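You operate a simulated robot arm through the tools that you are given. There is no shell and no other tool.

The job below is to be done with a simulated robot arm. You get a single attempt, and the scene is never put back.

JOB
Wipe the pipe table's oil smear off and lay the green gasket there under the brass-knob blank.
Fine: use the green pad and put it back. What is to be rubbed or washed off counts as gone when no trace of it is left.

It is judged by the outcome, as a careful person would: the job done as asked, and still so three seconds after it is handed in. It fails if anything else is knocked over, pushed out of place, dropped, spilled or broken.

ROBOT AND FRAMES
A 7-joint arm with a three-finger gripper, fixed in place. Base frame: the origin is at the foot of the arm, x ahead of it, y to its left, z up; the work surface is at about z = 0.83. Units: m, degrees, N and s.
Its first joint turns from -166.0 to 166.0 degrees. Payload 2.69 kg.
The tool frame sits at the grasp point between the pads (the TCP): z along the fingers, y along the line on which they close. The tips reach 0.03 m beyond it. Largest opening 0.128 m; the body of the gripper starts 0.117 m behind the TCP.
Orientation is told as [roll, pitch, yaw] about the base's x, y, z axes, in that order, counted from this pose: with the fingers straight down and closing along the base's y, the tool's x points along the base's -x, its y along +y and its z along -z.

CONTROLS
- The arm moves only by the tool move_arm. Its argument "deltas" is a list of rows, each an object of numbers (a shift or turn left out is 0, a gripper value left out holds the last): "fingers": the finger opening in m, from 0 to 0.128; "tx", "ty", "tz": the shift along the tool's x, y, z in m; "rx", "ry", "rz": the turn, a rotation vector about the tool's x, y, z in degrees. In form: [{"fingers": .., "tx": .., "ty": .., "tz": .., "rx": .., "ry": .., "rz": ..}, ...]. A call has 1 to 20 rows; each row shifts and turns the commanded pose from where the row before left it, along the tool's axes as they then stand. A row lasts 0.2 s, in which the tool goes at most 0.05 m and 8.6 degrees; a call with a longer step from one row to the next is refused whole, and so is a gripper value outside its range. Where a pose cannot be reached the arm comes as near as it can. A force on the tool above 40 N (or 10 N above the force at the start of the call, whichever is more), or a blocked arm, ends the call early, and 0.2 s more pass. Each finger halts on what it meets, pressing with about 23 N; the grip force reading is that of the motor and also rises with nothing between the fingers. The clock runs only during rows and for 0.2 s after the last one: add rows that do not move to give the fingers time. It gives the time, the measured TCP pose, the force on the tool (base axes), the opening and the grip force at its end, in the units of the frame above (readings bear some noise), with the torque about the TCP (base axes, N m) and any sound that the robot's microphone picked up.
- Cameras (640 x 400 px; columns grow to the right, rows downward): "scene" is fixed at [0.4012, -0.4989, 1.5716]; the picture's right is [0.99, -0.10, 0.00], its down [-0.05, -0.43, -0.90] and it looks along [0.09, 0.90, -0.43] (base axes); focal length 319 px, centre (320, 200). "wrist" rides on the gripper at [0.058, 0.054, -0.131] in the tool frame; the picture's right is [-0.68, 0.74, 0.00], its down [-0.62, -0.57, -0.55] and it looks along [-0.40, -0.37, 0.84] (tool axes); focal length 234 px, centre (320, 200). There is no depth. A picture from a camera that has moved, and an enlarged one, comes with that camera's place and axes in the base frame and with its lens.
- snapshot(camera): a new picture of that camera. No time passes.
- raise_lower(by): slides the trunk up (or, below 0, down) by that many m; the arm rides with it, the base frame stays. It gives what a move gives, with no picture.
- enlarge(camera, box): a new picture of the part [left, top, right, bottom] of that camera's present view, enlarged. No time passes.
- sign_off(): hands the job in; it is judged then, once.

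Places have to be worked out from the pictures, the camera data and where the tool is seen. Open the gripper and draw the arm clear of the work before you hand the job in, unless the task says otherwise.

The tools are called after "Emit:" as name(argument=value, ...) on one line, values as JSON. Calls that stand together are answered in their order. move_arm: Moves the arm, as the interface text tells. Its arguments: {"type":"object","properties":{"deltas":{"type":"array"}},"required":["deltas"]} The other tools are called the same way: raise_lower (by) slides the trunk up or down; snapshot (camera) takes a picture; enlarge (camera, box) takes an enlarged picture of a part of a camera's view; sign_off () hands the job in.

At the start:

```text
clock: 0.0
eef_pos: [0.2986, 0.5585, 1.0882]
tcp_rot: [0.0, 0.0, 0.0]
ft_force: [0.2, -0.4, -0.1]
wrist_torque: [-0.04, -0.02, 0.02]
width: 0.1282
grasp_force: 0.0
trunk travel left (down, up): [-0.15, 0.2]
```

scene: 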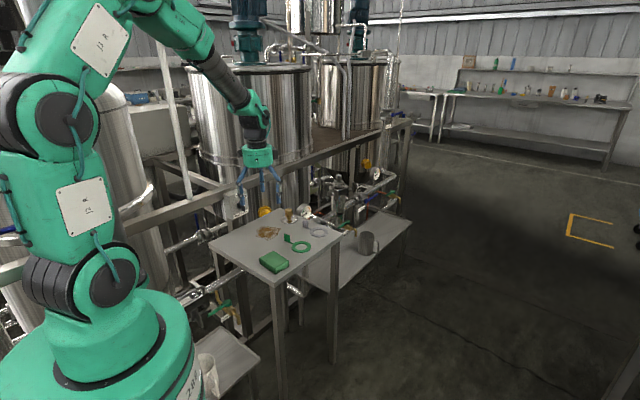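
wrist: 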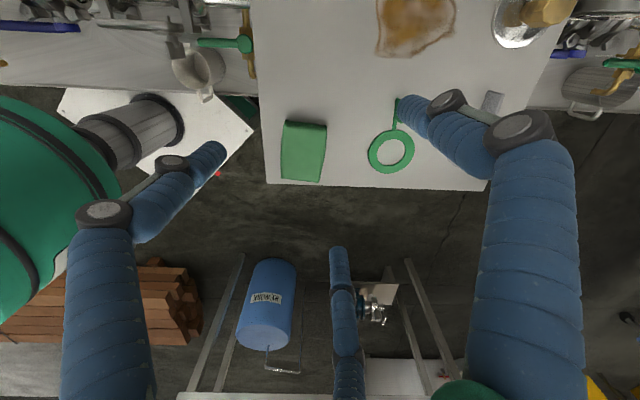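

I'll start by looking closer at the table with both cameras before moving anything.

Emit:
enlarge(camera="scene", box=[200, 180, 420, 320])

Emit:
enlarge(camera="wrist", box=[240, 0, 600, 220])

```text
2.86 times, centred on (310, 250) of scene
camera zoom: at [0.4012, -0.4989, 1.5716], right [0.99, -0.1, 0.0], down [-0.05, -0.43, -0.9], along [0.09, 0.9, -0.43], focal length 911 px, centre (349, 57)
```

zoom: 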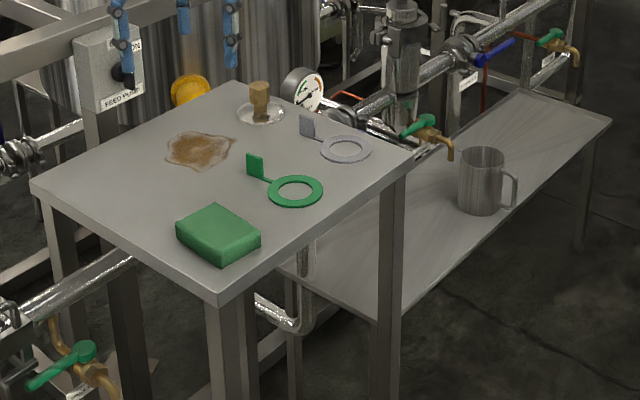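

```text
1.78 times, centred on (420, 110) of wrist
camera zoom: at [0.2402, 0.6125, 1.2182], right [0.68, 0.74, 0.0], down [0.62, -0.57, 0.55], along [0.4, -0.37, -0.84], focal length 416 px, centre (142, 360)
```

zoom: 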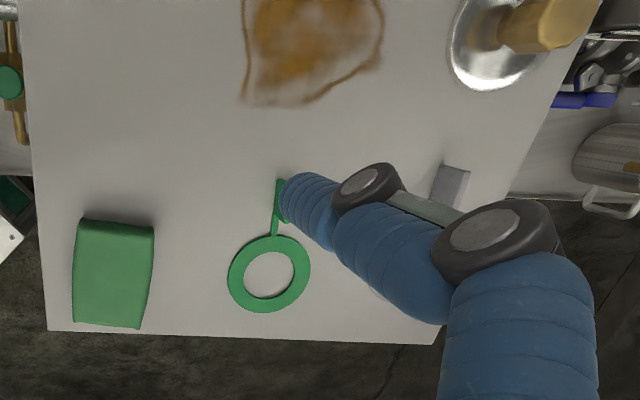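

The pictures put the table corners at roughly (0.05,0.67), (0.33,0.38), (0.61,0.69) and (0.35,0.97). I place the pad near (0.326,0.495), the smear near (0.29,0.74), the green ring near (0.435,0.607) and the blank near (0.387,0.845). I'll hover over the pad and turn the tool so it closes across the pad's short side, about 40° in base.

Emit:
move_arm(deltas=[{"tx": -0.0135, "ty": -0.032}, {"tx": -0.0135, "ty": -0.0315}, {"rz": 8.333}, {"rz": 8.333}, {"rz": 8.333}, {"rz": 8.333}, {"rz": 8.333}, {"rz": 8.333}, {}])

```text
clock: 2.0
eef_pos: [0.3259, 0.4936, 1.0882]
tcp_rot: [0.0, -0.1, -50.0]
ft_force: [-0.4, -0.5, -0.2]
wrist_torque: [0.0, 0.0, 0.01]
width: 0.1279
grasp_force: 0.0
trunk travel left (down, up): [-0.15, 0.2]
```

The tool is over the pad at yaw -50. I'll look from both cameras.

Emit:
snapshot(camera="wrist")

Emit:
enlarge(camera="scene", box=[200, 120, 380, 300])

```text
taken
camera wrist: at [0.3295, 0.5744, 1.2183], right [1.0, -0.05, 0.0], down [-0.04, -0.84, 0.55], along [-0.02, -0.55, -0.84], focal length 234 px, centre (320, 200)
```

wrist: 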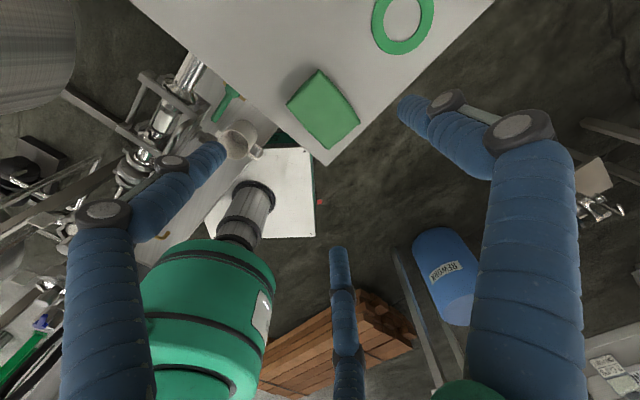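

```text
2.22 times, centred on (290, 210) of scene
camera zoom: at [0.4012, -0.4989, 1.5716], right [0.99, -0.1, 0.0], down [-0.05, -0.43, -0.9], along [0.09, 0.9, -0.43], focal length 709 px, centre (387, 178)
```

zoom: 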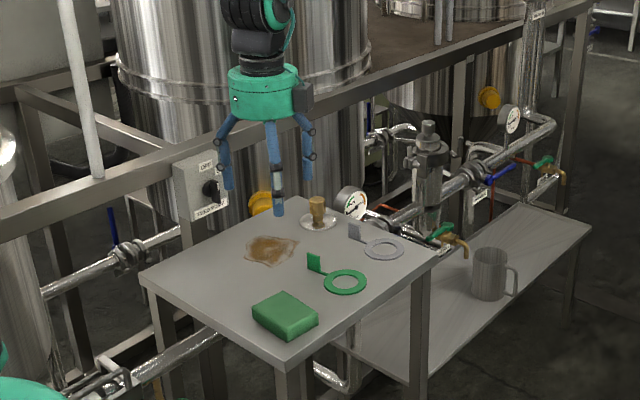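

The hand shows three blue fingers, one on tool +y and two on the -y side. I'll close it partway in the air to see how the fingers really move before I touch anything.

Emit:
move_arm(deltas=[{"fingers": 0.06}, {}, {}])

Emit:
snapshot(camera="wrist")

Emit:
move_arm(deltas=[{"fingers": 0.0}, {}, {}])

Emit:
snapshot(camera="wrist")

Emit:
enlarge(camera="scene", box=[200, 120, 380, 300])

```text
clock: 2.8
eef_pos: [0.326, 0.4954, 1.0883]
tcp_rot: [-0.1, 0.0, -50.0]
ft_force: [0.5, 0.3, -0.2]
wrist_torque: [0.01, 0.0, 0.0]
width: 0.0601
grasp_force: 0.0
trunk travel left (down, up): [-0.15, 0.2]
```

```text
taken
camera wrist: at [0.3295, 0.5744, 1.2183], right [1.0, -0.04, 0.0], down [-0.04, -0.84, 0.55], along [-0.02, -0.55, -0.84], focal length 234 px, centre (320, 200)
```

wrist: 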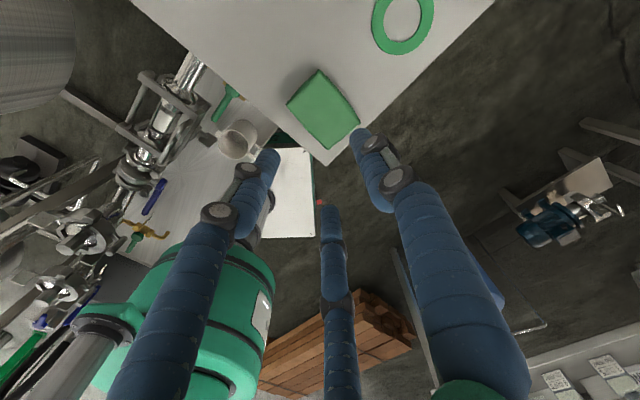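

```text
clock: 3.6
eef_pos: [0.3257, 0.495, 1.0887]
tcp_rot: [0.1, 0.0, -50.0]
ft_force: [0.8, -0.3, 0.1]
wrist_torque: [0.01, 0.0, 0.02]
width: 0.0023
grasp_force: 23.0
trunk travel left (down, up): [-0.15, 0.2]
```

```text
taken
camera wrist: at [0.3295, 0.5744, 1.2183], right [1.0, -0.04, 0.0], down [-0.04, -0.84, 0.55], along [-0.02, -0.55, -0.84], focal length 234 px, centre (320, 200)
```

wrist: 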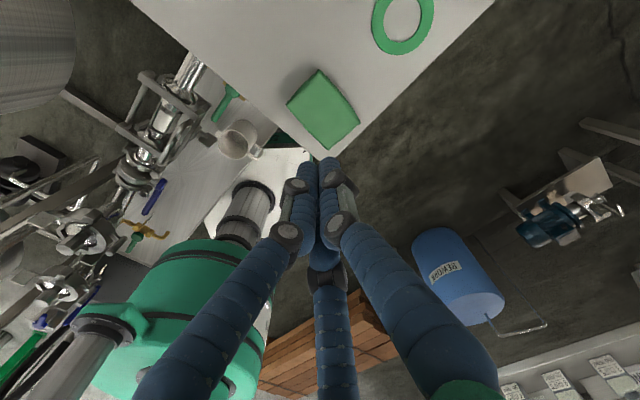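

```text
2.22 times, centred on (290, 210) of scene
camera zoom: at [0.4012, -0.4989, 1.5716], right [0.99, -0.1, 0.0], down [-0.05, -0.43, -0.9], along [0.09, 0.9, -0.43], focal length 709 px, centre (387, 178)
```

zoom: 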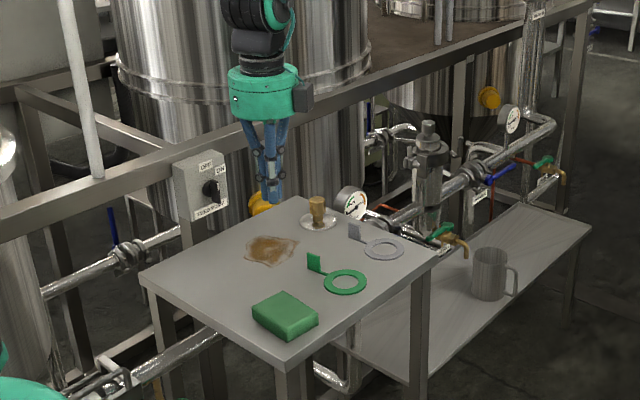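

The fingers meet at the TCP line, as described. Next I'll reopen and take closer looks at the pad and the gasket flag to measure their heights and orientation.

Emit:
move_arm(deltas=[{"fingers": 0.128}, {}, {}, {}])

Emit:
enlarge(camera="wrist", box=[260, 50, 400, 170])

Emit:
enlarge(camera="scene", box=[250, 200, 350, 280])

```text
clock: 4.6
eef_pos: [0.3259, 0.4948, 1.0888]
tcp_rot: [0.0, 0.0, -50.0]
ft_force: [0.6, 0.3, -0.2]
wrist_torque: [0.02, 0.01, -0.03]
width: 0.1282
grasp_force: 0.1
trunk travel left (down, up): [-0.15, 0.2]
```

```text
3.33 times, centred on (330, 110) of wrist
camera zoom: at [0.3295, 0.5744, 1.2183], right [1.0, -0.04, 0.0], down [-0.04, -0.84, 0.55], along [-0.02, -0.55, -0.84], focal length 781 px, centre (287, 500)
```

zoom: 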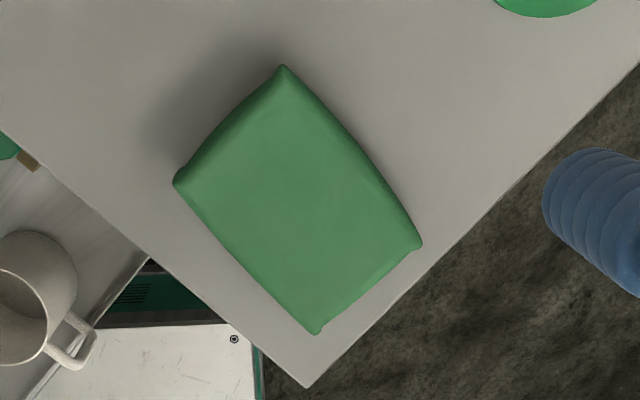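

```text
5.00 times, centred on (300, 240) of scene
camera zoom: at [0.4012, -0.4989, 1.5716], right [0.99, -0.1, 0.0], down [-0.05, -0.43, -0.9], along [0.09, 0.9, -0.43], focal length 1594 px, centre (420, 0)
```

zoom: 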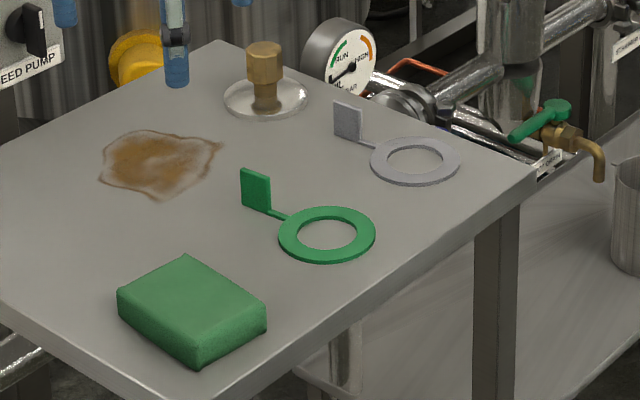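

The pad's long side runs at about -50°, its centre is near (0.332,0.491) and its top is at z≈0.857. I'll shift to that centre, lower to z≈0.90 and check the alignment.

Emit:
move_arm(deltas=[{"tx": -0.007, "ty": 0.002}, {"tz": 0.047}, {"tz": 0.047}, {"tz": 0.047}, {"tz": 0.047}, {}])

Emit:
snapshot(camera="wrist")

Emit:
enlarge(camera="scene", box=[220, 180, 360, 290])

```text
clock: 6.0
eef_pos: [0.3265, 0.4913, 0.8984]
tcp_rot: [-0.1, 0.0, -50.1]
ft_force: [0.0, 0.4, -0.3]
wrist_torque: [-0.04, 0.03, -0.02]
width: 0.128
grasp_force: 0.0
trunk travel left (down, up): [-0.15, 0.2]
```

```text
taken
camera wrist: at [0.3307, 0.571, 1.0278], right [1.0, -0.04, 0.0], down [-0.04, -0.83, 0.55], along [-0.02, -0.55, -0.84], focal length 234 px, centre (320, 200)
```

wrist: 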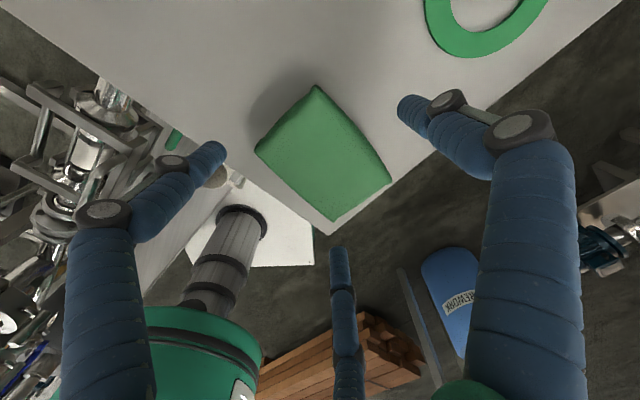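

```text
3.64 times, centred on (290, 235) of scene
camera zoom: at [0.4012, -0.4989, 1.5716], right [0.99, -0.1, 0.0], down [-0.05, -0.43, -0.9], along [0.09, 0.9, -0.43], focal length 1160 px, centre (429, 73)
```

zoom: 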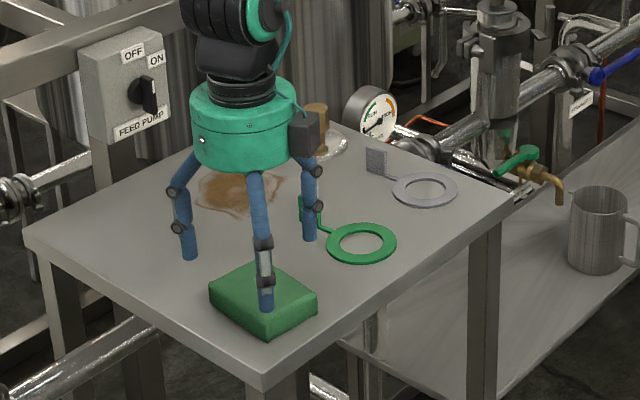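

The pad centre measures (0.332,0.4915) and the tool sits at about (0.3265,0.4915). I'll correct by that 5 mm and settle before going lower.

Emit:
move_arm(deltas=[{"tx": -0.0037, "ty": 0.0041}, {}, {}])

Emit:
snapshot(camera="wrist")

```text
clock: 6.8
eef_pos: [0.333, 0.4913, 0.8995]
tcp_rot: [0.0, -0.1, -50.0]
ft_force: [-0.2, 0.2, -0.4]
wrist_torque: [0.04, 0.0, 0.04]
width: 0.128
grasp_force: 0.1
trunk travel left (down, up): [-0.15, 0.2]
```

```text
taken
camera wrist: at [0.337, 0.5705, 1.0284], right [1.0, -0.04, 0.0], down [-0.04, -0.84, 0.55], along [-0.02, -0.55, -0.84], focal length 234 px, centre (320, 200)
```

wrist: 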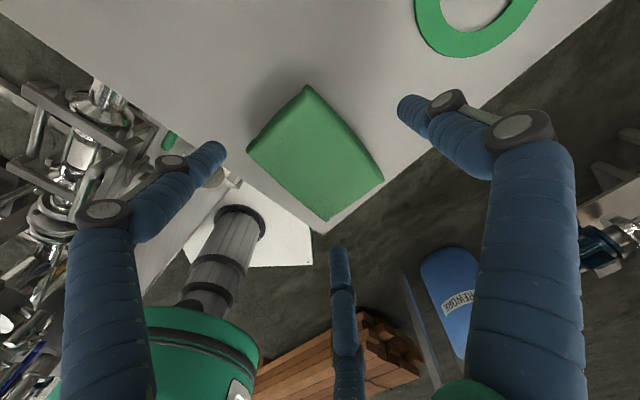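

The tool is at (0.333,0.4913), centred on the pad. I'll descend so the tips stop about 4 mm above the table (TCP z≈0.864) and watch the force.

Emit:
move_arm(deltas=[{"tz": 0.02}, {"tz": 0.0155}, {}])

```text
clock: 7.6
eef_pos: [0.3343, 0.4906, 0.8624]
tcp_rot: [0.0, -0.1, -50.1]
ft_force: [-0.1, -0.6, -0.9]
wrist_torque: [0.01, 0.02, 0.03]
width: 0.1279
grasp_force: 0.1
trunk travel left (down, up): [-0.15, 0.2]
```

The tool is at z≈0.863 with no contact force. I'll close on the pad.

Emit:
move_arm(deltas=[{"fingers": 0.03}, {}, {}, {}])

Emit:
snapshot(camera="wrist")

Emit:
enlarge(camera="scene", box=[220, 180, 360, 290])

```text
clock: 8.6
eef_pos: [0.333, 0.4894, 0.8633]
tcp_rot: [0.0, 0.0, -50.1]
ft_force: [-1.1, 0.6, 5.8]
wrist_torque: [-0.27, 0.12, -0.01]
width: 0.1161
grasp_force: 22.9
trunk travel left (down, up): [-0.15, 0.2]
```

```text
taken
camera wrist: at [0.3378, 0.5696, 0.9935], right [1.0, -0.04, 0.0], down [-0.04, -0.84, 0.55], along [-0.02, -0.55, -0.84], focal length 234 px, centre (320, 200)
```

wrist: 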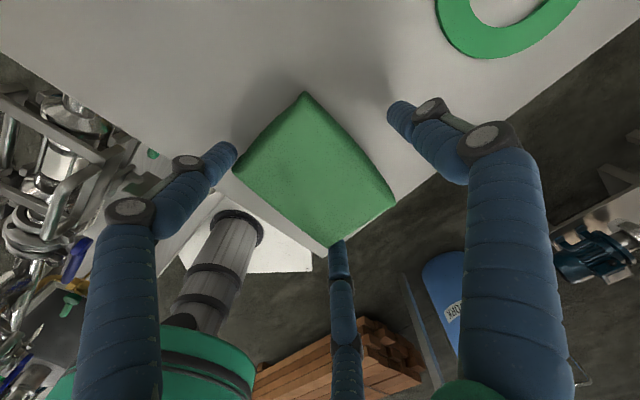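

```text
3.64 times, centred on (290, 235) of scene
camera zoom: at [0.4012, -0.4989, 1.5716], right [0.99, -0.1, 0.0], down [-0.05, -0.43, -0.9], along [0.09, 0.9, -0.43], focal length 1160 px, centre (429, 73)
```

zoom: 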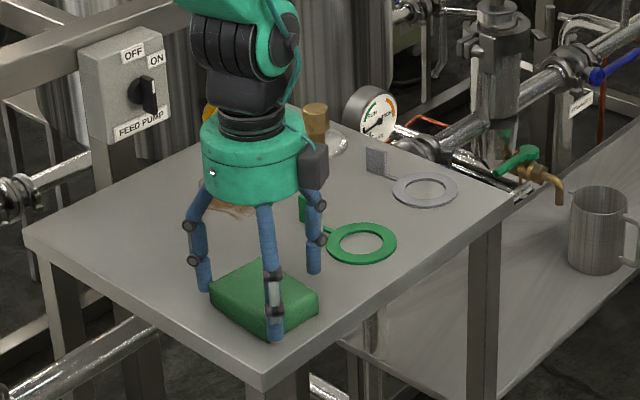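

The opening stopped at 0.116. The picture shows why: the two -y fingers met the pad's corners, so the hand really acts with three fingers at 120°. I'll open, back up and check that the pad hasn't moved.

Emit:
move_arm(deltas=[{"fingers": 0.128}, {}, {"tz": -0.03}, {"tz": -0.03}, {}])

Emit:
snapshot(camera="wrist")

Emit:
enlarge(camera="scene", box=[220, 180, 360, 290])

```text
clock: 9.8
eef_pos: [0.3342, 0.4901, 0.9248]
tcp_rot: [-0.1, 0.0, -50.1]
ft_force: [1.1, 0.0, 0.5]
wrist_torque: [0.05, -0.05, 0.03]
width: 0.1279
grasp_force: 0.2
trunk travel left (down, up): [-0.15, 0.2]
```

```text
taken
camera wrist: at [0.3378, 0.5711, 1.055], right [1.0, -0.04, 0.0], down [-0.04, -0.84, 0.55], along [-0.02, -0.55, -0.84], focal length 234 px, centre (320, 200)
```

wrist: 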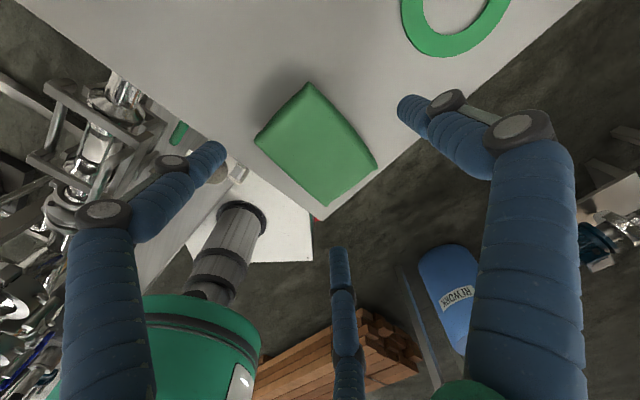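

```text
3.64 times, centred on (290, 235) of scene
camera zoom: at [0.4012, -0.4989, 1.5716], right [0.99, -0.1, 0.0], down [-0.05, -0.43, -0.9], along [0.09, 0.9, -0.43], focal length 1160 px, centre (429, 73)
```

zoom: 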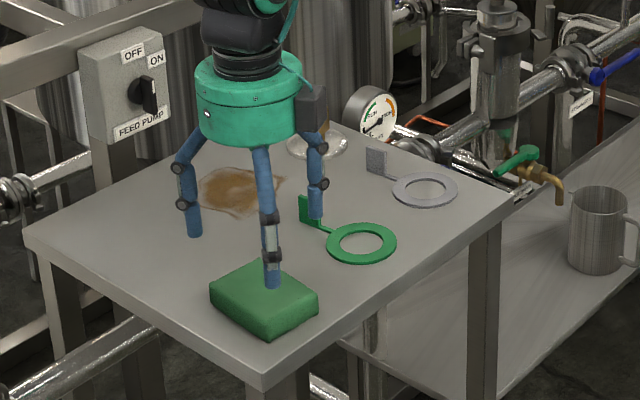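

The pad is within 2 mm of where it was, centred at about (0.333,0.490). With three fingers the better grip has tool y along the pad's long side, so two fingers clamp the long sides and the third closes on one end. I'll turn to yaw +40 and shift 10 mm along tool y.

Emit:
move_arm(deltas=[{"rz": -8.18}, {"rz": -8.18}, {"rz": -8.18}, {"rz": -8.18}, {"rz": -8.18}, {"rz": -8.18}, {"rz": -8.18}, {"rz": -8.18}, {"rz": -8.18}, {"rz": -8.18}, {"rz": -8.2}, {"tx": 0.0012, "ty": 0.0097}, {}])

Emit:
snapshot(camera="wrist")

Emit:
enlarge(camera="scene", box=[220, 180, 360, 290])

```text
clock: 12.6
eef_pos: [0.331, 0.496, 0.925]
tcp_rot: [0.1, 0.0, 40.1]
ft_force: [-0.5, -0.9, 0.5]
wrist_torque: [-0.02, 0.01, -0.01]
width: 0.128
grasp_force: 0.2
trunk travel left (down, up): [-0.15, 0.2]
```

```text
taken
camera wrist: at [0.2518, 0.501, 1.0545], right [0.04, 1.0, 0.0], down [0.84, -0.04, 0.55], along [0.55, -0.02, -0.84], focal length 234 px, centre (320, 200)
```

wrist: 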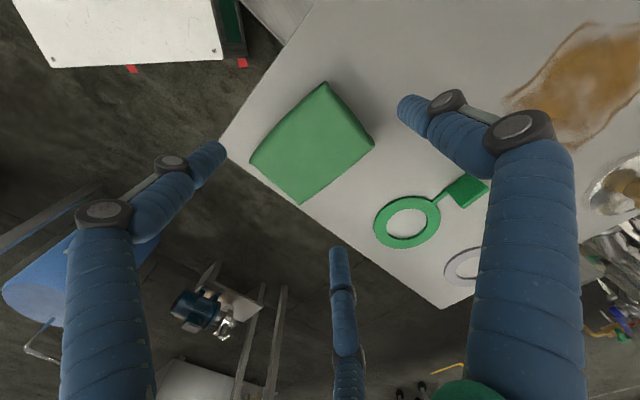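

```text
3.64 times, centred on (290, 235) of scene
camera zoom: at [0.4012, -0.4989, 1.5716], right [0.99, -0.1, 0.0], down [-0.05, -0.43, -0.9], along [0.09, 0.9, -0.43], focal length 1160 px, centre (429, 73)
```

zoom: 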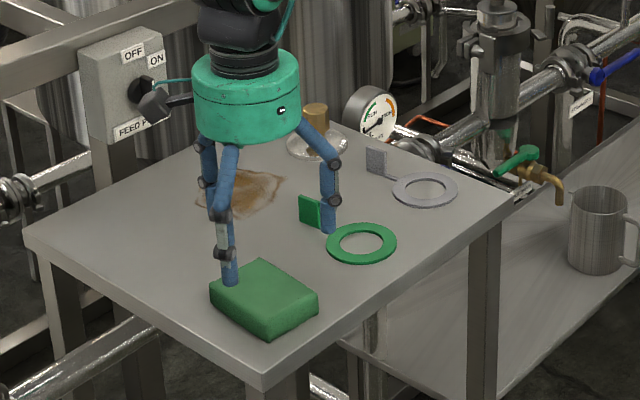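

The tool is about 6 mm off the target. I'll correct that and descend to z≈0.863 over the pad in the new orientation.

Emit:
move_arm(deltas=[{"tx": 0.0044, "ty": 0.0037}, {}, {"tz": 0.03}, {"tz": 0.03}, {}, {}])

Emit:
snapshot(camera="wrist")

```text
clock: 14.0
eef_pos: [0.3257, 0.4961, 0.8646]
tcp_rot: [0.0, 0.0, 39.9]
ft_force: [-0.1, 0.3, 0.2]
wrist_torque: [0.0, -0.02, 0.0]
width: 0.1281
grasp_force: 0.1
trunk travel left (down, up): [-0.15, 0.2]
```

```text
taken
camera wrist: at [0.2461, 0.5011, 0.9953], right [0.04, 1.0, 0.0], down [0.84, -0.04, 0.55], along [0.55, -0.02, -0.84], focal length 234 px, centre (320, 200)
```

wrist: 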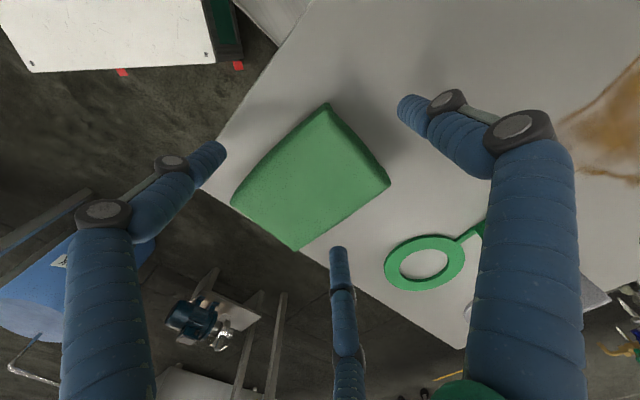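

The fingers surround the pad cleanly, so I'll close on it.

Emit:
move_arm(deltas=[{"fingers": 0.03}, {}, {}, {}])

Emit:
snapshot(camera="wrist")

Emit:
enlarge(camera="scene", box=[220, 180, 360, 290])

```text
clock: 15.0
eef_pos: [0.3251, 0.4966, 0.8649]
tcp_rot: [0.1, 0.0, 40.0]
ft_force: [-0.2, -1.6, 3.8]
wrist_torque: [-0.19, 0.01, 0.01]
width: 0.0871
grasp_force: 23.1
trunk travel left (down, up): [-0.15, 0.2]
```

```text
taken
camera wrist: at [0.2461, 0.5011, 0.9955], right [0.04, 1.0, 0.0], down [0.84, -0.04, 0.55], along [0.55, -0.02, -0.84], focal length 234 px, centre (320, 200)
```

wrist: 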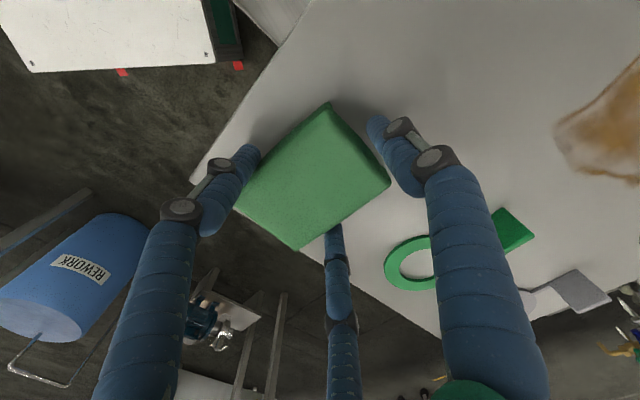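

```text
3.64 times, centred on (290, 235) of scene
camera zoom: at [0.4012, -0.4989, 1.5716], right [0.99, -0.1, 0.0], down [-0.05, -0.43, -0.9], along [0.09, 0.9, -0.43], focal length 1160 px, centre (429, 73)
```

zoom: 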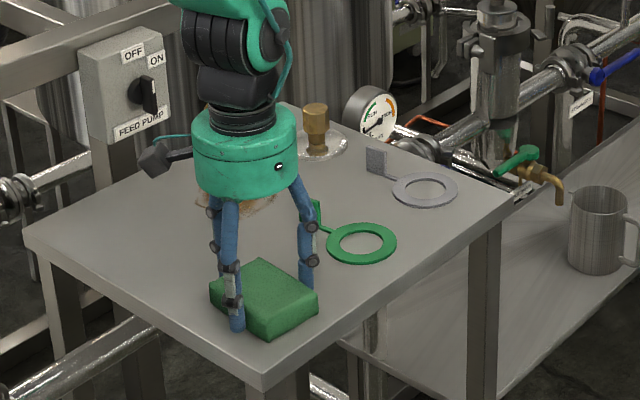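

The opening halted at 0.087 with 23 N, and the two side fingers are clamping the pad's long sides. I'll lift 3 cm to test the grip.

Emit:
move_arm(deltas=[{"tz": -0.01}, {"tz": -0.02}, {}, {}])

Emit:
snapshot(camera="wrist")

Emit:
enlarge(camera="scene", box=[220, 180, 360, 290])

```text
clock: 16.0
eef_pos: [0.3267, 0.4971, 0.8948]
tcp_rot: [-0.1, 0.0, 40.0]
ft_force: [0.2, 0.3, -0.4]
wrist_torque: [0.01, -0.01, 0.0]
width: 0.0869
grasp_force: 22.8
trunk travel left (down, up): [-0.15, 0.2]
```

```text
taken
camera wrist: at [0.2473, 0.5013, 1.0243], right [0.04, 1.0, 0.0], down [0.84, -0.04, 0.55], along [0.55, -0.02, -0.84], focal length 234 px, centre (320, 200)
```

wrist: 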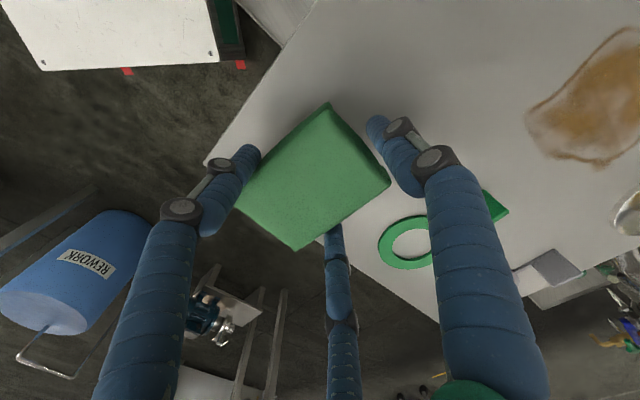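

```text
3.64 times, centred on (290, 235) of scene
camera zoom: at [0.4012, -0.4989, 1.5716], right [0.99, -0.1, 0.0], down [-0.05, -0.43, -0.9], along [0.09, 0.9, -0.43], focal length 1160 px, centre (429, 73)
```

zoom: 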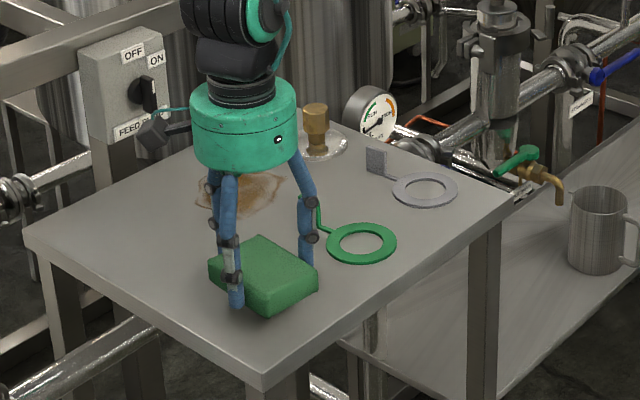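

The pad came up level and its place between the fingers hasn't changed. I'll raise a little more and carry it to above the smear, near (0.298,0.733), keeping well over the gasket flag.

Emit:
move_arm(deltas=[{"tz": -0.035}, {"tx": -0.0186, "ty": 0.0299}, {"tx": -0.0186, "ty": 0.0299}, {"tx": -0.0186, "ty": 0.0299}, {"tx": -0.0186, "ty": 0.0299}, {"tx": -0.0186, "ty": 0.0299}, {"tx": -0.0186, "ty": 0.0299}, {"tx": -0.0182, "ty": 0.0297}, {}])

Emit:
snapshot(camera="wrist")

Emit:
enlarge(camera="scene", box=[200, 130, 360, 290])

```text
clock: 18.0
eef_pos: [0.2865, 0.7438, 0.9294]
tcp_rot: [-0.1, -0.1, 40.1]
ft_force: [0.5, 0.2, -1.2]
wrist_torque: [-0.03, 0.02, -0.01]
width: 0.0874
grasp_force: 22.6
trunk travel left (down, up): [-0.15, 0.2]
```

```text
taken
camera wrist: at [0.2068, 0.7485, 1.0584], right [0.04, 1.0, 0.0], down [0.84, -0.04, 0.55], along [0.55, -0.02, -0.84], focal length 234 px, centre (320, 200)
```

wrist: 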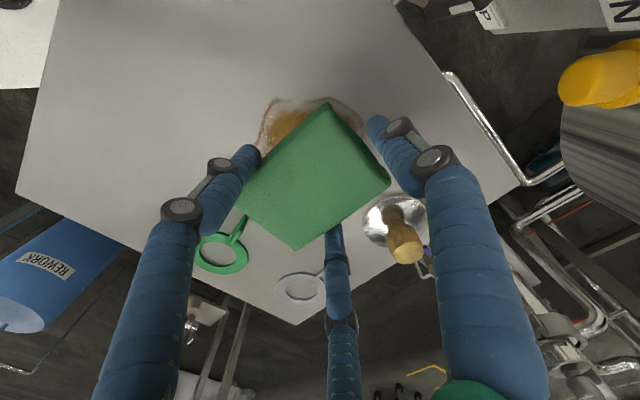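

```text
2.50 times, centred on (280, 210) of scene
camera zoom: at [0.4012, -0.4989, 1.5716], right [0.99, -0.1, 0.0], down [-0.05, -0.43, -0.9], along [0.09, 0.9, -0.43], focal length 797 px, centre (420, 175)
```

zoom: 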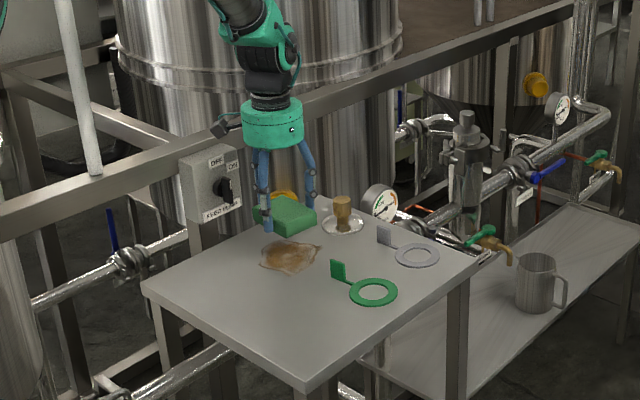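

The tool is over the smear at (0.286,0.7445). The smear spans about 0.115 m along tool y and 0.12 m across, and the feed-pump panel stands just beyond the table edge on the +y side, so I'll keep strokes short that way. I'll shift to the first swath and lower to just above contact.

Emit:
move_arm(deltas=[{"tx": 0.033, "ty": -0.027}, {}, {"tz": 0.03}, {"tz": 0.028}, {}])

Emit:
snapshot(camera="wrist")

Emit:
enlarge(camera="scene", box=[200, 130, 360, 290])

```text
clock: 19.2
eef_pos: [0.2805, 0.7014, 0.8715]
tcp_rot: [0.0, 0.0, 39.9]
ft_force: [0.5, 1.1, -0.4]
wrist_torque: [-0.03, 0.03, -0.02]
width: 0.0872
grasp_force: 22.6
trunk travel left (down, up): [-0.15, 0.2]
```

```text
taken
camera wrist: at [0.2007, 0.7054, 1.0015], right [0.04, 1.0, 0.0], down [0.84, -0.04, 0.55], along [0.55, -0.02, -0.84], focal length 234 px, centre (320, 200)
```

wrist: 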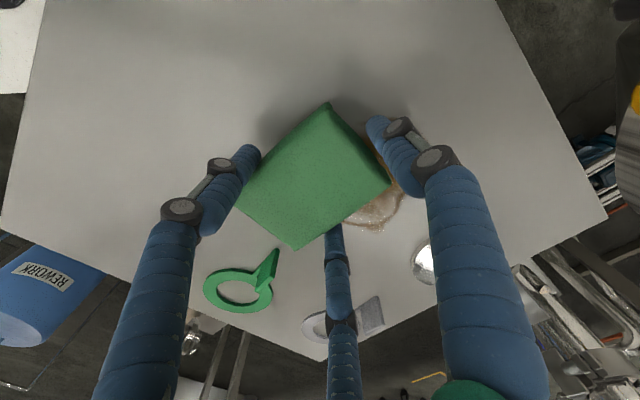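

```text
2.50 times, centred on (280, 210) of scene
camera zoom: at [0.4012, -0.4989, 1.5716], right [0.99, -0.1, 0.0], down [-0.05, -0.43, -0.9], along [0.09, 0.9, -0.43], focal length 797 px, centre (420, 175)
```

zoom: 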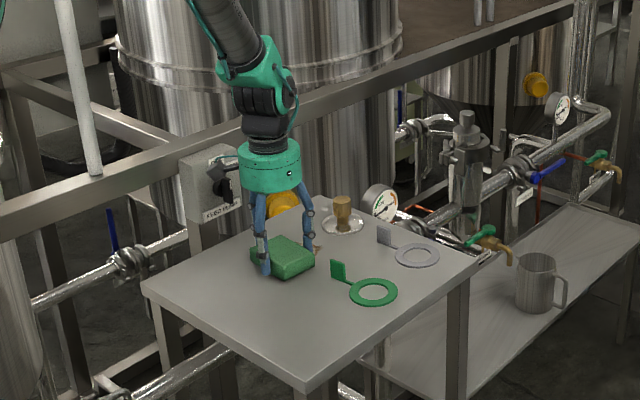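

The pad is at the first swath, about 6 mm above the surface. I'll lower in small steps until I feel contact.

Emit:
move_arm(deltas=[{"tz": 0.003}, {"tz": 0.002}, {"tz": 0.0015}, {}])

```text
clock: 20.2
eef_pos: [0.2811, 0.7002, 0.8651]
tcp_rot: [0.0, 0.0, 40.1]
ft_force: [-0.9, -1.0, 8.3]
wrist_torque: [-0.23, 0.02, -0.02]
width: 0.0869
grasp_force: 22.8
trunk travel left (down, up): [-0.15, 0.2]
```

Contact reads about 8 N, a light press. I'll make the first stroke along tool y and back.

Emit:
move_arm(deltas=[{"ty": 0.013}, {"ty": 0.013}, {"ty": 0.013}, {"ty": 0.013}, {}])

Emit:
snapshot(camera="wrist")

Emit:
enlarge(camera="scene", box=[200, 130, 360, 290])

```text
clock: 21.4
eef_pos: [0.2478, 0.7388, 0.8642]
tcp_rot: [-0.1, 0.0, 40.0]
ft_force: [0.7, 0.6, 1.3]
wrist_torque: [0.06, -0.03, 0.02]
width: 0.0872
grasp_force: 22.8
trunk travel left (down, up): [-0.15, 0.2]
```

```text
taken
camera wrist: at [0.1684, 0.7423, 0.9954], right [0.04, 1.0, 0.0], down [0.84, -0.04, 0.55], along [0.55, -0.02, -0.84], focal length 234 px, centre (320, 200)
```

wrist: 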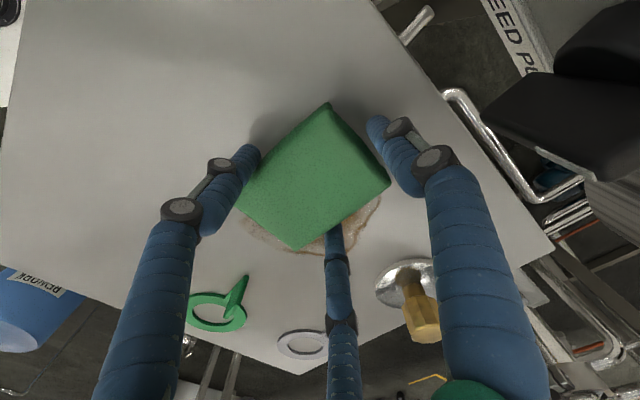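

```text
2.50 times, centred on (280, 210) of scene
camera zoom: at [0.4012, -0.4989, 1.5716], right [0.99, -0.1, 0.0], down [-0.05, -0.43, -0.9], along [0.09, 0.9, -0.43], focal length 797 px, centre (420, 175)
```

zoom: 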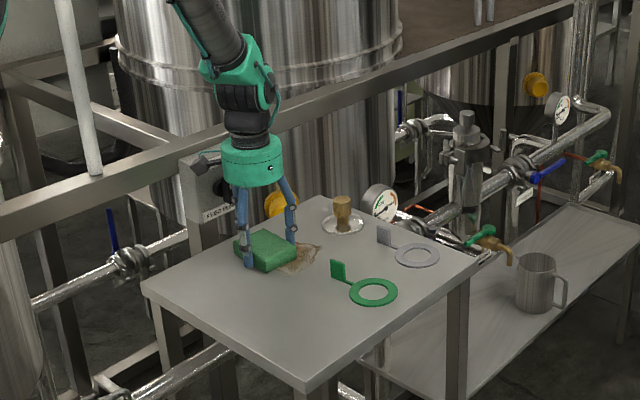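

The smear comes off where the pad passes, though the press fell to about 1 N by the end of the stroke. The panel's switch knob is close on the +y side, so I won't go further that way. I'll press 1.5 mm deeper and stroke back.

Emit:
move_arm(deltas=[{"tz": 0.0015}, {"ty": -0.013}, {"ty": -0.013}, {"ty": -0.013}, {"ty": -0.013}, {}])

Emit:
snapshot(camera="wrist")

```text
clock: 22.8
eef_pos: [0.2837, 0.698, 0.8652]
tcp_rot: [-0.1, -0.1, 40.0]
ft_force: [0.3, 2.3, 17.2]
wrist_torque: [-0.2, -0.35, 0.05]
width: 0.0874
grasp_force: 23.4
trunk travel left (down, up): [-0.15, 0.2]
```

```text
taken
camera wrist: at [0.2038, 0.7024, 0.9951], right [0.04, 1.0, 0.0], down [0.83, -0.04, 0.55], along [0.55, -0.02, -0.84], focal length 234 px, centre (320, 200)
```

wrist: 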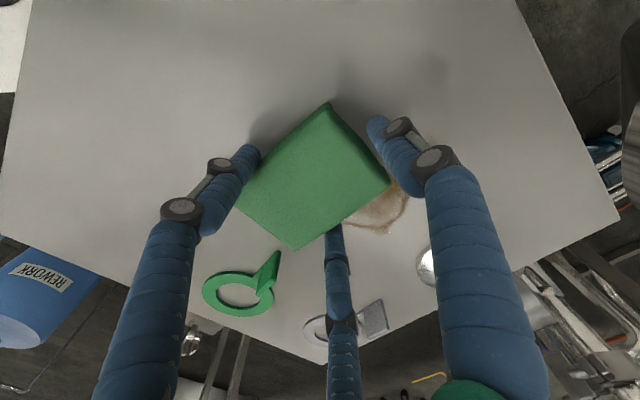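

Swath one looks clean. I'll lift slightly, step 35 mm across to the middle swath, lower and stroke both ways.

Emit:
move_arm(deltas=[{"tz": -0.006}, {"tx": -0.017}, {"tx": -0.018}, {"tz": 0.003}, {"tz": 0.0025}, {}])

```text
clock: 24.2
eef_pos: [0.3089, 0.7216, 0.8652]
tcp_rot: [0.0, -0.1, 39.9]
ft_force: [-0.8, -0.3, 6.2]
wrist_torque: [-0.15, -0.12, -0.01]
width: 0.087
grasp_force: 23.0
trunk travel left (down, up): [-0.15, 0.2]
```

Contact is 6 N in the middle swath. I'll stroke out with a slight downward bias and then back.

Emit:
move_arm(deltas=[{"ty": 0.011, "tz": 0.0004}, {"ty": 0.011, "tz": 0.0003}, {"ty": 0.011, "tz": 0.0003}, {"ty": 0.011, "tz": 0.0003}, {"ty": 0.011, "tz": 0.0003}, {}])

Emit:
snapshot(camera="wrist")

Emit:
enlarge(camera="scene", box=[200, 130, 360, 290])

```text
clock: 25.6
eef_pos: [0.2729, 0.7642, 0.866]
tcp_rot: [0.2, -0.1, 40.0]
ft_force: [2.8, -1.6, 19.0]
wrist_torque: [-0.48, -0.26, 0.04]
width: 0.0874
grasp_force: 22.9
trunk travel left (down, up): [-0.15, 0.2]
```

```text
taken
camera wrist: at [0.1931, 0.7674, 0.9949], right [0.04, 1.0, 0.0], down [0.83, -0.04, 0.55], along [0.55, -0.02, -0.84], focal length 234 px, centre (320, 200)
```

wrist: 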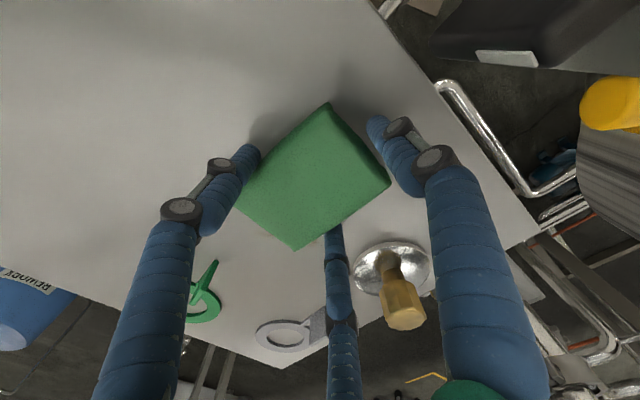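

```text
2.50 times, centred on (280, 210) of scene
camera zoom: at [0.4012, -0.4989, 1.5716], right [0.99, -0.1, 0.0], down [-0.05, -0.43, -0.9], along [0.09, 0.9, -0.43], focal length 797 px, centre (420, 175)
```

zoom: 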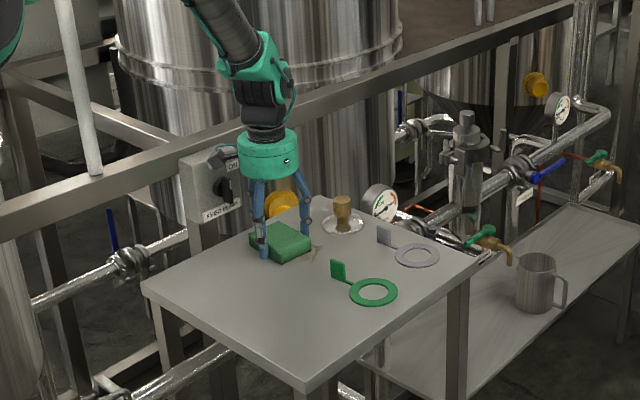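

Pressing at 19 N is enough, so I'll ease off 1 mm and stroke back to the start of this swath.

Emit:
move_arm(deltas=[{"tz": -0.0008}, {"ty": -0.011}, {"ty": -0.011}, {"ty": -0.011}, {"ty": -0.011}, {"ty": -0.011}, {}])

Emit:
snapshot(camera="wrist")

```text
clock: 27.2
eef_pos: [0.3084, 0.7212, 0.8647]
tcp_rot: [0.0, -0.1, 40.2]
ft_force: [-3.6, 6.4, 23.1]
wrist_torque: [-0.25, -0.35, 0.03]
width: 0.0872
grasp_force: 23.5
trunk travel left (down, up): [-0.15, 0.2]
```

```text
taken
camera wrist: at [0.2285, 0.7255, 0.9945], right [0.04, 1.0, 0.0], down [0.83, -0.04, 0.55], along [0.55, -0.02, -0.84], focal length 234 px, centre (320, 200)
```

wrist: 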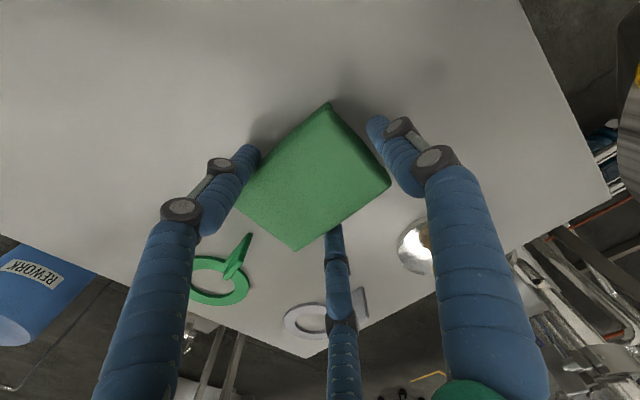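

The middle swath is clean behind the pad. Next is the right-hand swath, 35 mm further, which I'll keep short because the blank's rim is nearby.

Emit:
move_arm(deltas=[{"tz": -0.006}, {"tx": -0.017}, {"tx": -0.018}, {"tz": 0.003}, {"tz": 0.002}, {}])

Emit:
snapshot(camera="wrist")

Emit:
enlarge(camera="scene", box=[220, 180, 360, 290])

```text
clock: 28.6
eef_pos: [0.3333, 0.7426, 0.8657]
tcp_rot: [0.0, 0.0, 40.0]
ft_force: [0.4, -1.1, 2.2]
wrist_torque: [-0.07, -0.17, -0.05]
width: 0.0872
grasp_force: 23.0
trunk travel left (down, up): [-0.15, 0.2]
```

```text
taken
camera wrist: at [0.2554, 0.7473, 0.9947], right [0.04, 1.0, 0.0], down [0.84, -0.04, 0.55], along [0.55, -0.02, -0.84], focal length 234 px, centre (320, 200)
```

wrist: 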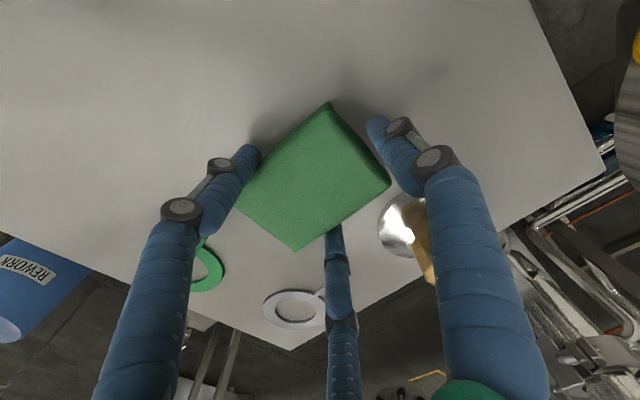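

```text
3.64 times, centred on (290, 235) of scene
camera zoom: at [0.4012, -0.4989, 1.5716], right [0.99, -0.1, 0.0], down [-0.05, -0.43, -0.9], along [0.09, 0.9, -0.43], focal length 1160 px, centre (429, 73)
```

zoom: 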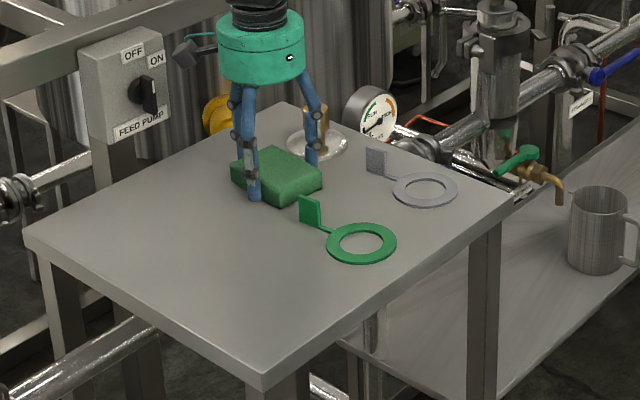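

The right side now sits fully under the pad, with only 2 N of press. I'll press 1 mm and stroke 30 mm out and back.

Emit:
move_arm(deltas=[{"tz": 0.001}, {"ty": 0.01, "tz": 0.0003}, {"ty": 0.01, "tz": 0.0002}, {"ty": 0.01, "tz": 0.0002}, {}, {"ty": -0.01}, {"ty": -0.01}, {"ty": -0.01}, {}])

Emit:
snapshot(camera="wrist")

Emit:
enlarge(camera="scene", box=[220, 180, 360, 290])

```text
clock: 30.6
eef_pos: [0.3344, 0.7428, 0.8633]
tcp_rot: [-0.1, -0.1, 40.0]
ft_force: [-6.1, 9.3, 25.6]
wrist_torque: [-0.19, -0.38, 0.05]
width: 0.087
grasp_force: 22.5
trunk travel left (down, up): [-0.15, 0.2]
```

```text
taken
camera wrist: at [0.2552, 0.7468, 0.994], right [0.04, 1.0, 0.0], down [0.83, -0.04, 0.55], along [0.55, -0.02, -0.84], focal length 234 px, centre (320, 200)
```

wrist: 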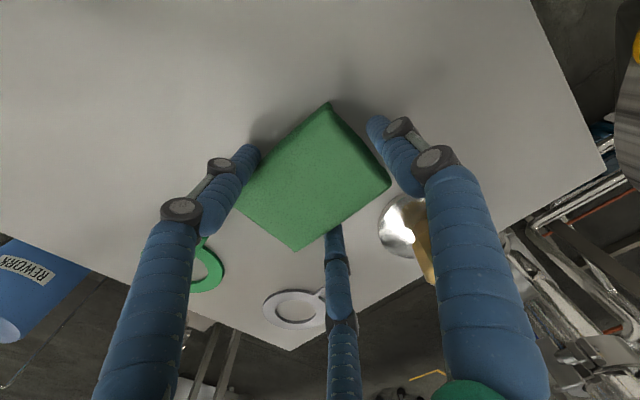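

```text
3.64 times, centred on (290, 235) of scene
camera zoom: at [0.4012, -0.4989, 1.5716], right [0.99, -0.1, 0.0], down [-0.05, -0.43, -0.9], along [0.09, 0.9, -0.43], focal length 1160 px, centre (429, 73)
```

zoom: 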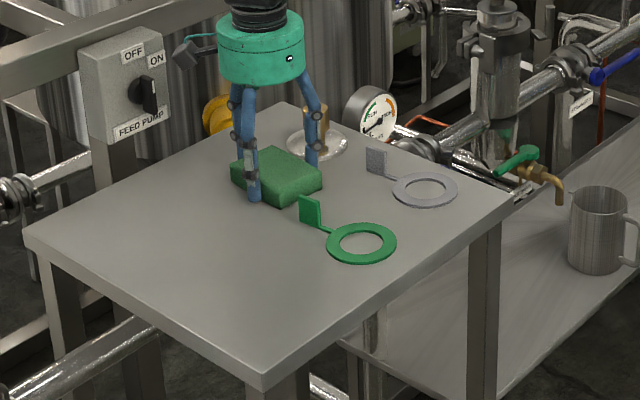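

The visible table looks clean. I'll lift and draw back toward the pad's home to see the whole smear area from both cameras.

Emit:
move_arm(deltas=[{"tz": -0.02}, {"tz": -0.03}, {"tz": -0.02}, {"tx": 0.02, "ty": -0.03}, {"tx": 0.02, "ty": -0.03}, {"tx": 0.02, "ty": -0.03}, {"tx": 0.02, "ty": -0.03}, {}])

Emit:
snapshot(camera="wrist")

Emit:
enlarge(camera="scene", box=[240, 200, 320, 250])

```text
clock: 32.4
eef_pos: [0.3496, 0.5979, 0.9328]
tcp_rot: [0.1, 0.0, 40.2]
ft_force: [0.6, 0.2, -0.7]
wrist_torque: [0.04, 0.02, -0.03]
width: 0.0872
grasp_force: 23.2
trunk travel left (down, up): [-0.15, 0.2]
```

```text
taken
camera wrist: at [0.2707, 0.6013, 1.063], right [0.04, 1.0, 0.0], down [0.84, -0.04, 0.55], along [0.55, -0.02, -0.84], focal length 234 px, centre (320, 200)
```

wrist: 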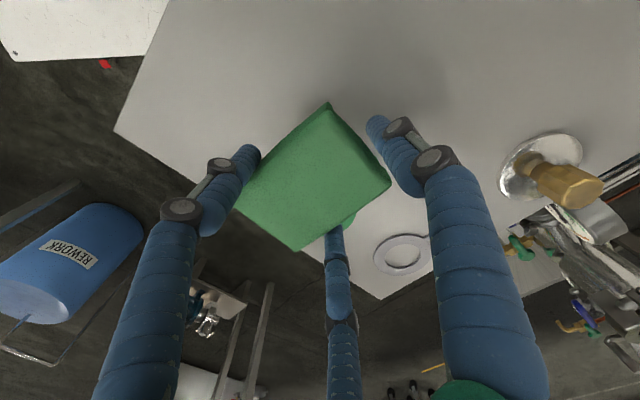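

```text
8.00 times, centred on (280, 225) of scene
camera zoom: at [0.4012, -0.4989, 1.5716], right [0.99, -0.1, 0.0], down [-0.05, -0.43, -0.9], along [0.09, 0.9, -0.43], focal length 2551 px, centre (640, 0)
```

zoom: 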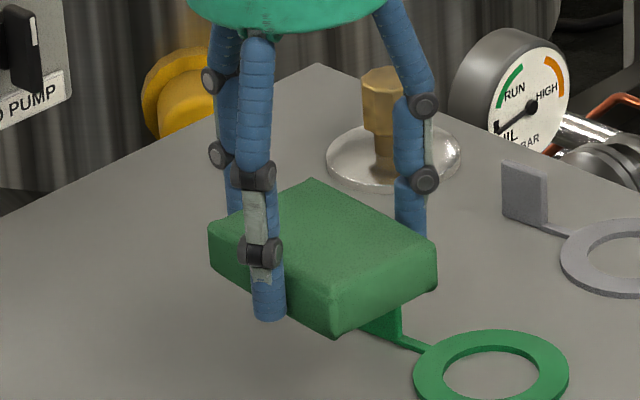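

The pad is still hiding part of the area. I'll go on to above its home spot and inspect the wiped area from there.

Emit:
move_arm(deltas=[{"tx": 0.0273, "ty": -0.0202}, {"tx": 0.0273, "ty": -0.0202}, {"tx": 0.0273, "ty": -0.0202}, {}, {}])

Emit:
enlarge(camera="scene", box=[240, 200, 320, 250])

Emit:
snapshot(camera="wrist")

```text
clock: 33.6
eef_pos: [0.3259, 0.5006, 0.9327]
tcp_rot: [-0.1, 0.0, 40.1]
ft_force: [-0.6, 0.6, 0.2]
wrist_torque: [-0.01, -0.01, 0.01]
width: 0.087
grasp_force: 23.0
trunk travel left (down, up): [-0.15, 0.2]
```

```text
8.00 times, centred on (280, 225) of scene
camera zoom: at [0.4012, -0.4989, 1.5716], right [0.99, -0.1, 0.0], down [-0.05, -0.43, -0.9], along [0.09, 0.9, -0.43], focal length 2551 px, centre (640, 0)
```

zoom: 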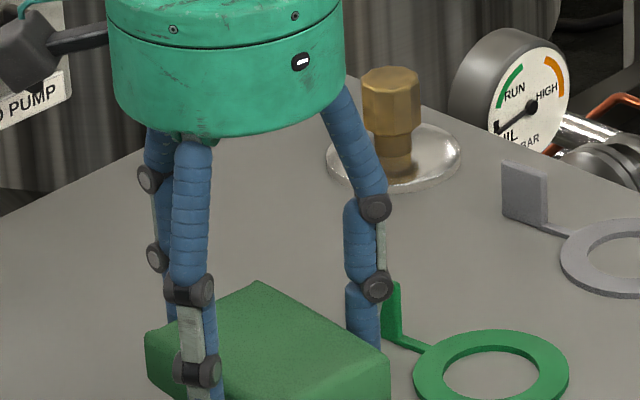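

```text
taken
camera wrist: at [0.2465, 0.5047, 1.0631], right [0.04, 1.0, 0.0], down [0.84, -0.04, 0.55], along [0.55, -0.02, -0.84], focal length 234 px, centre (320, 200)
```

wrist: 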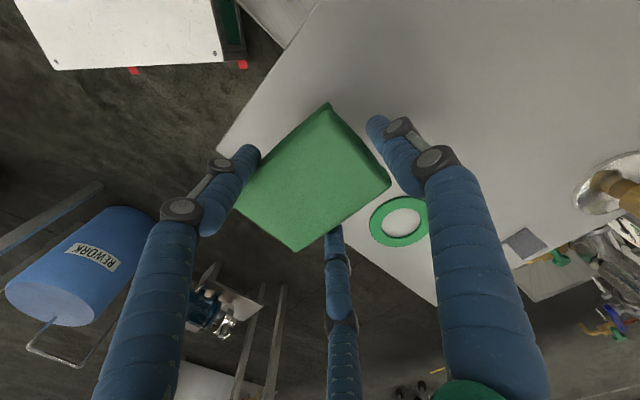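

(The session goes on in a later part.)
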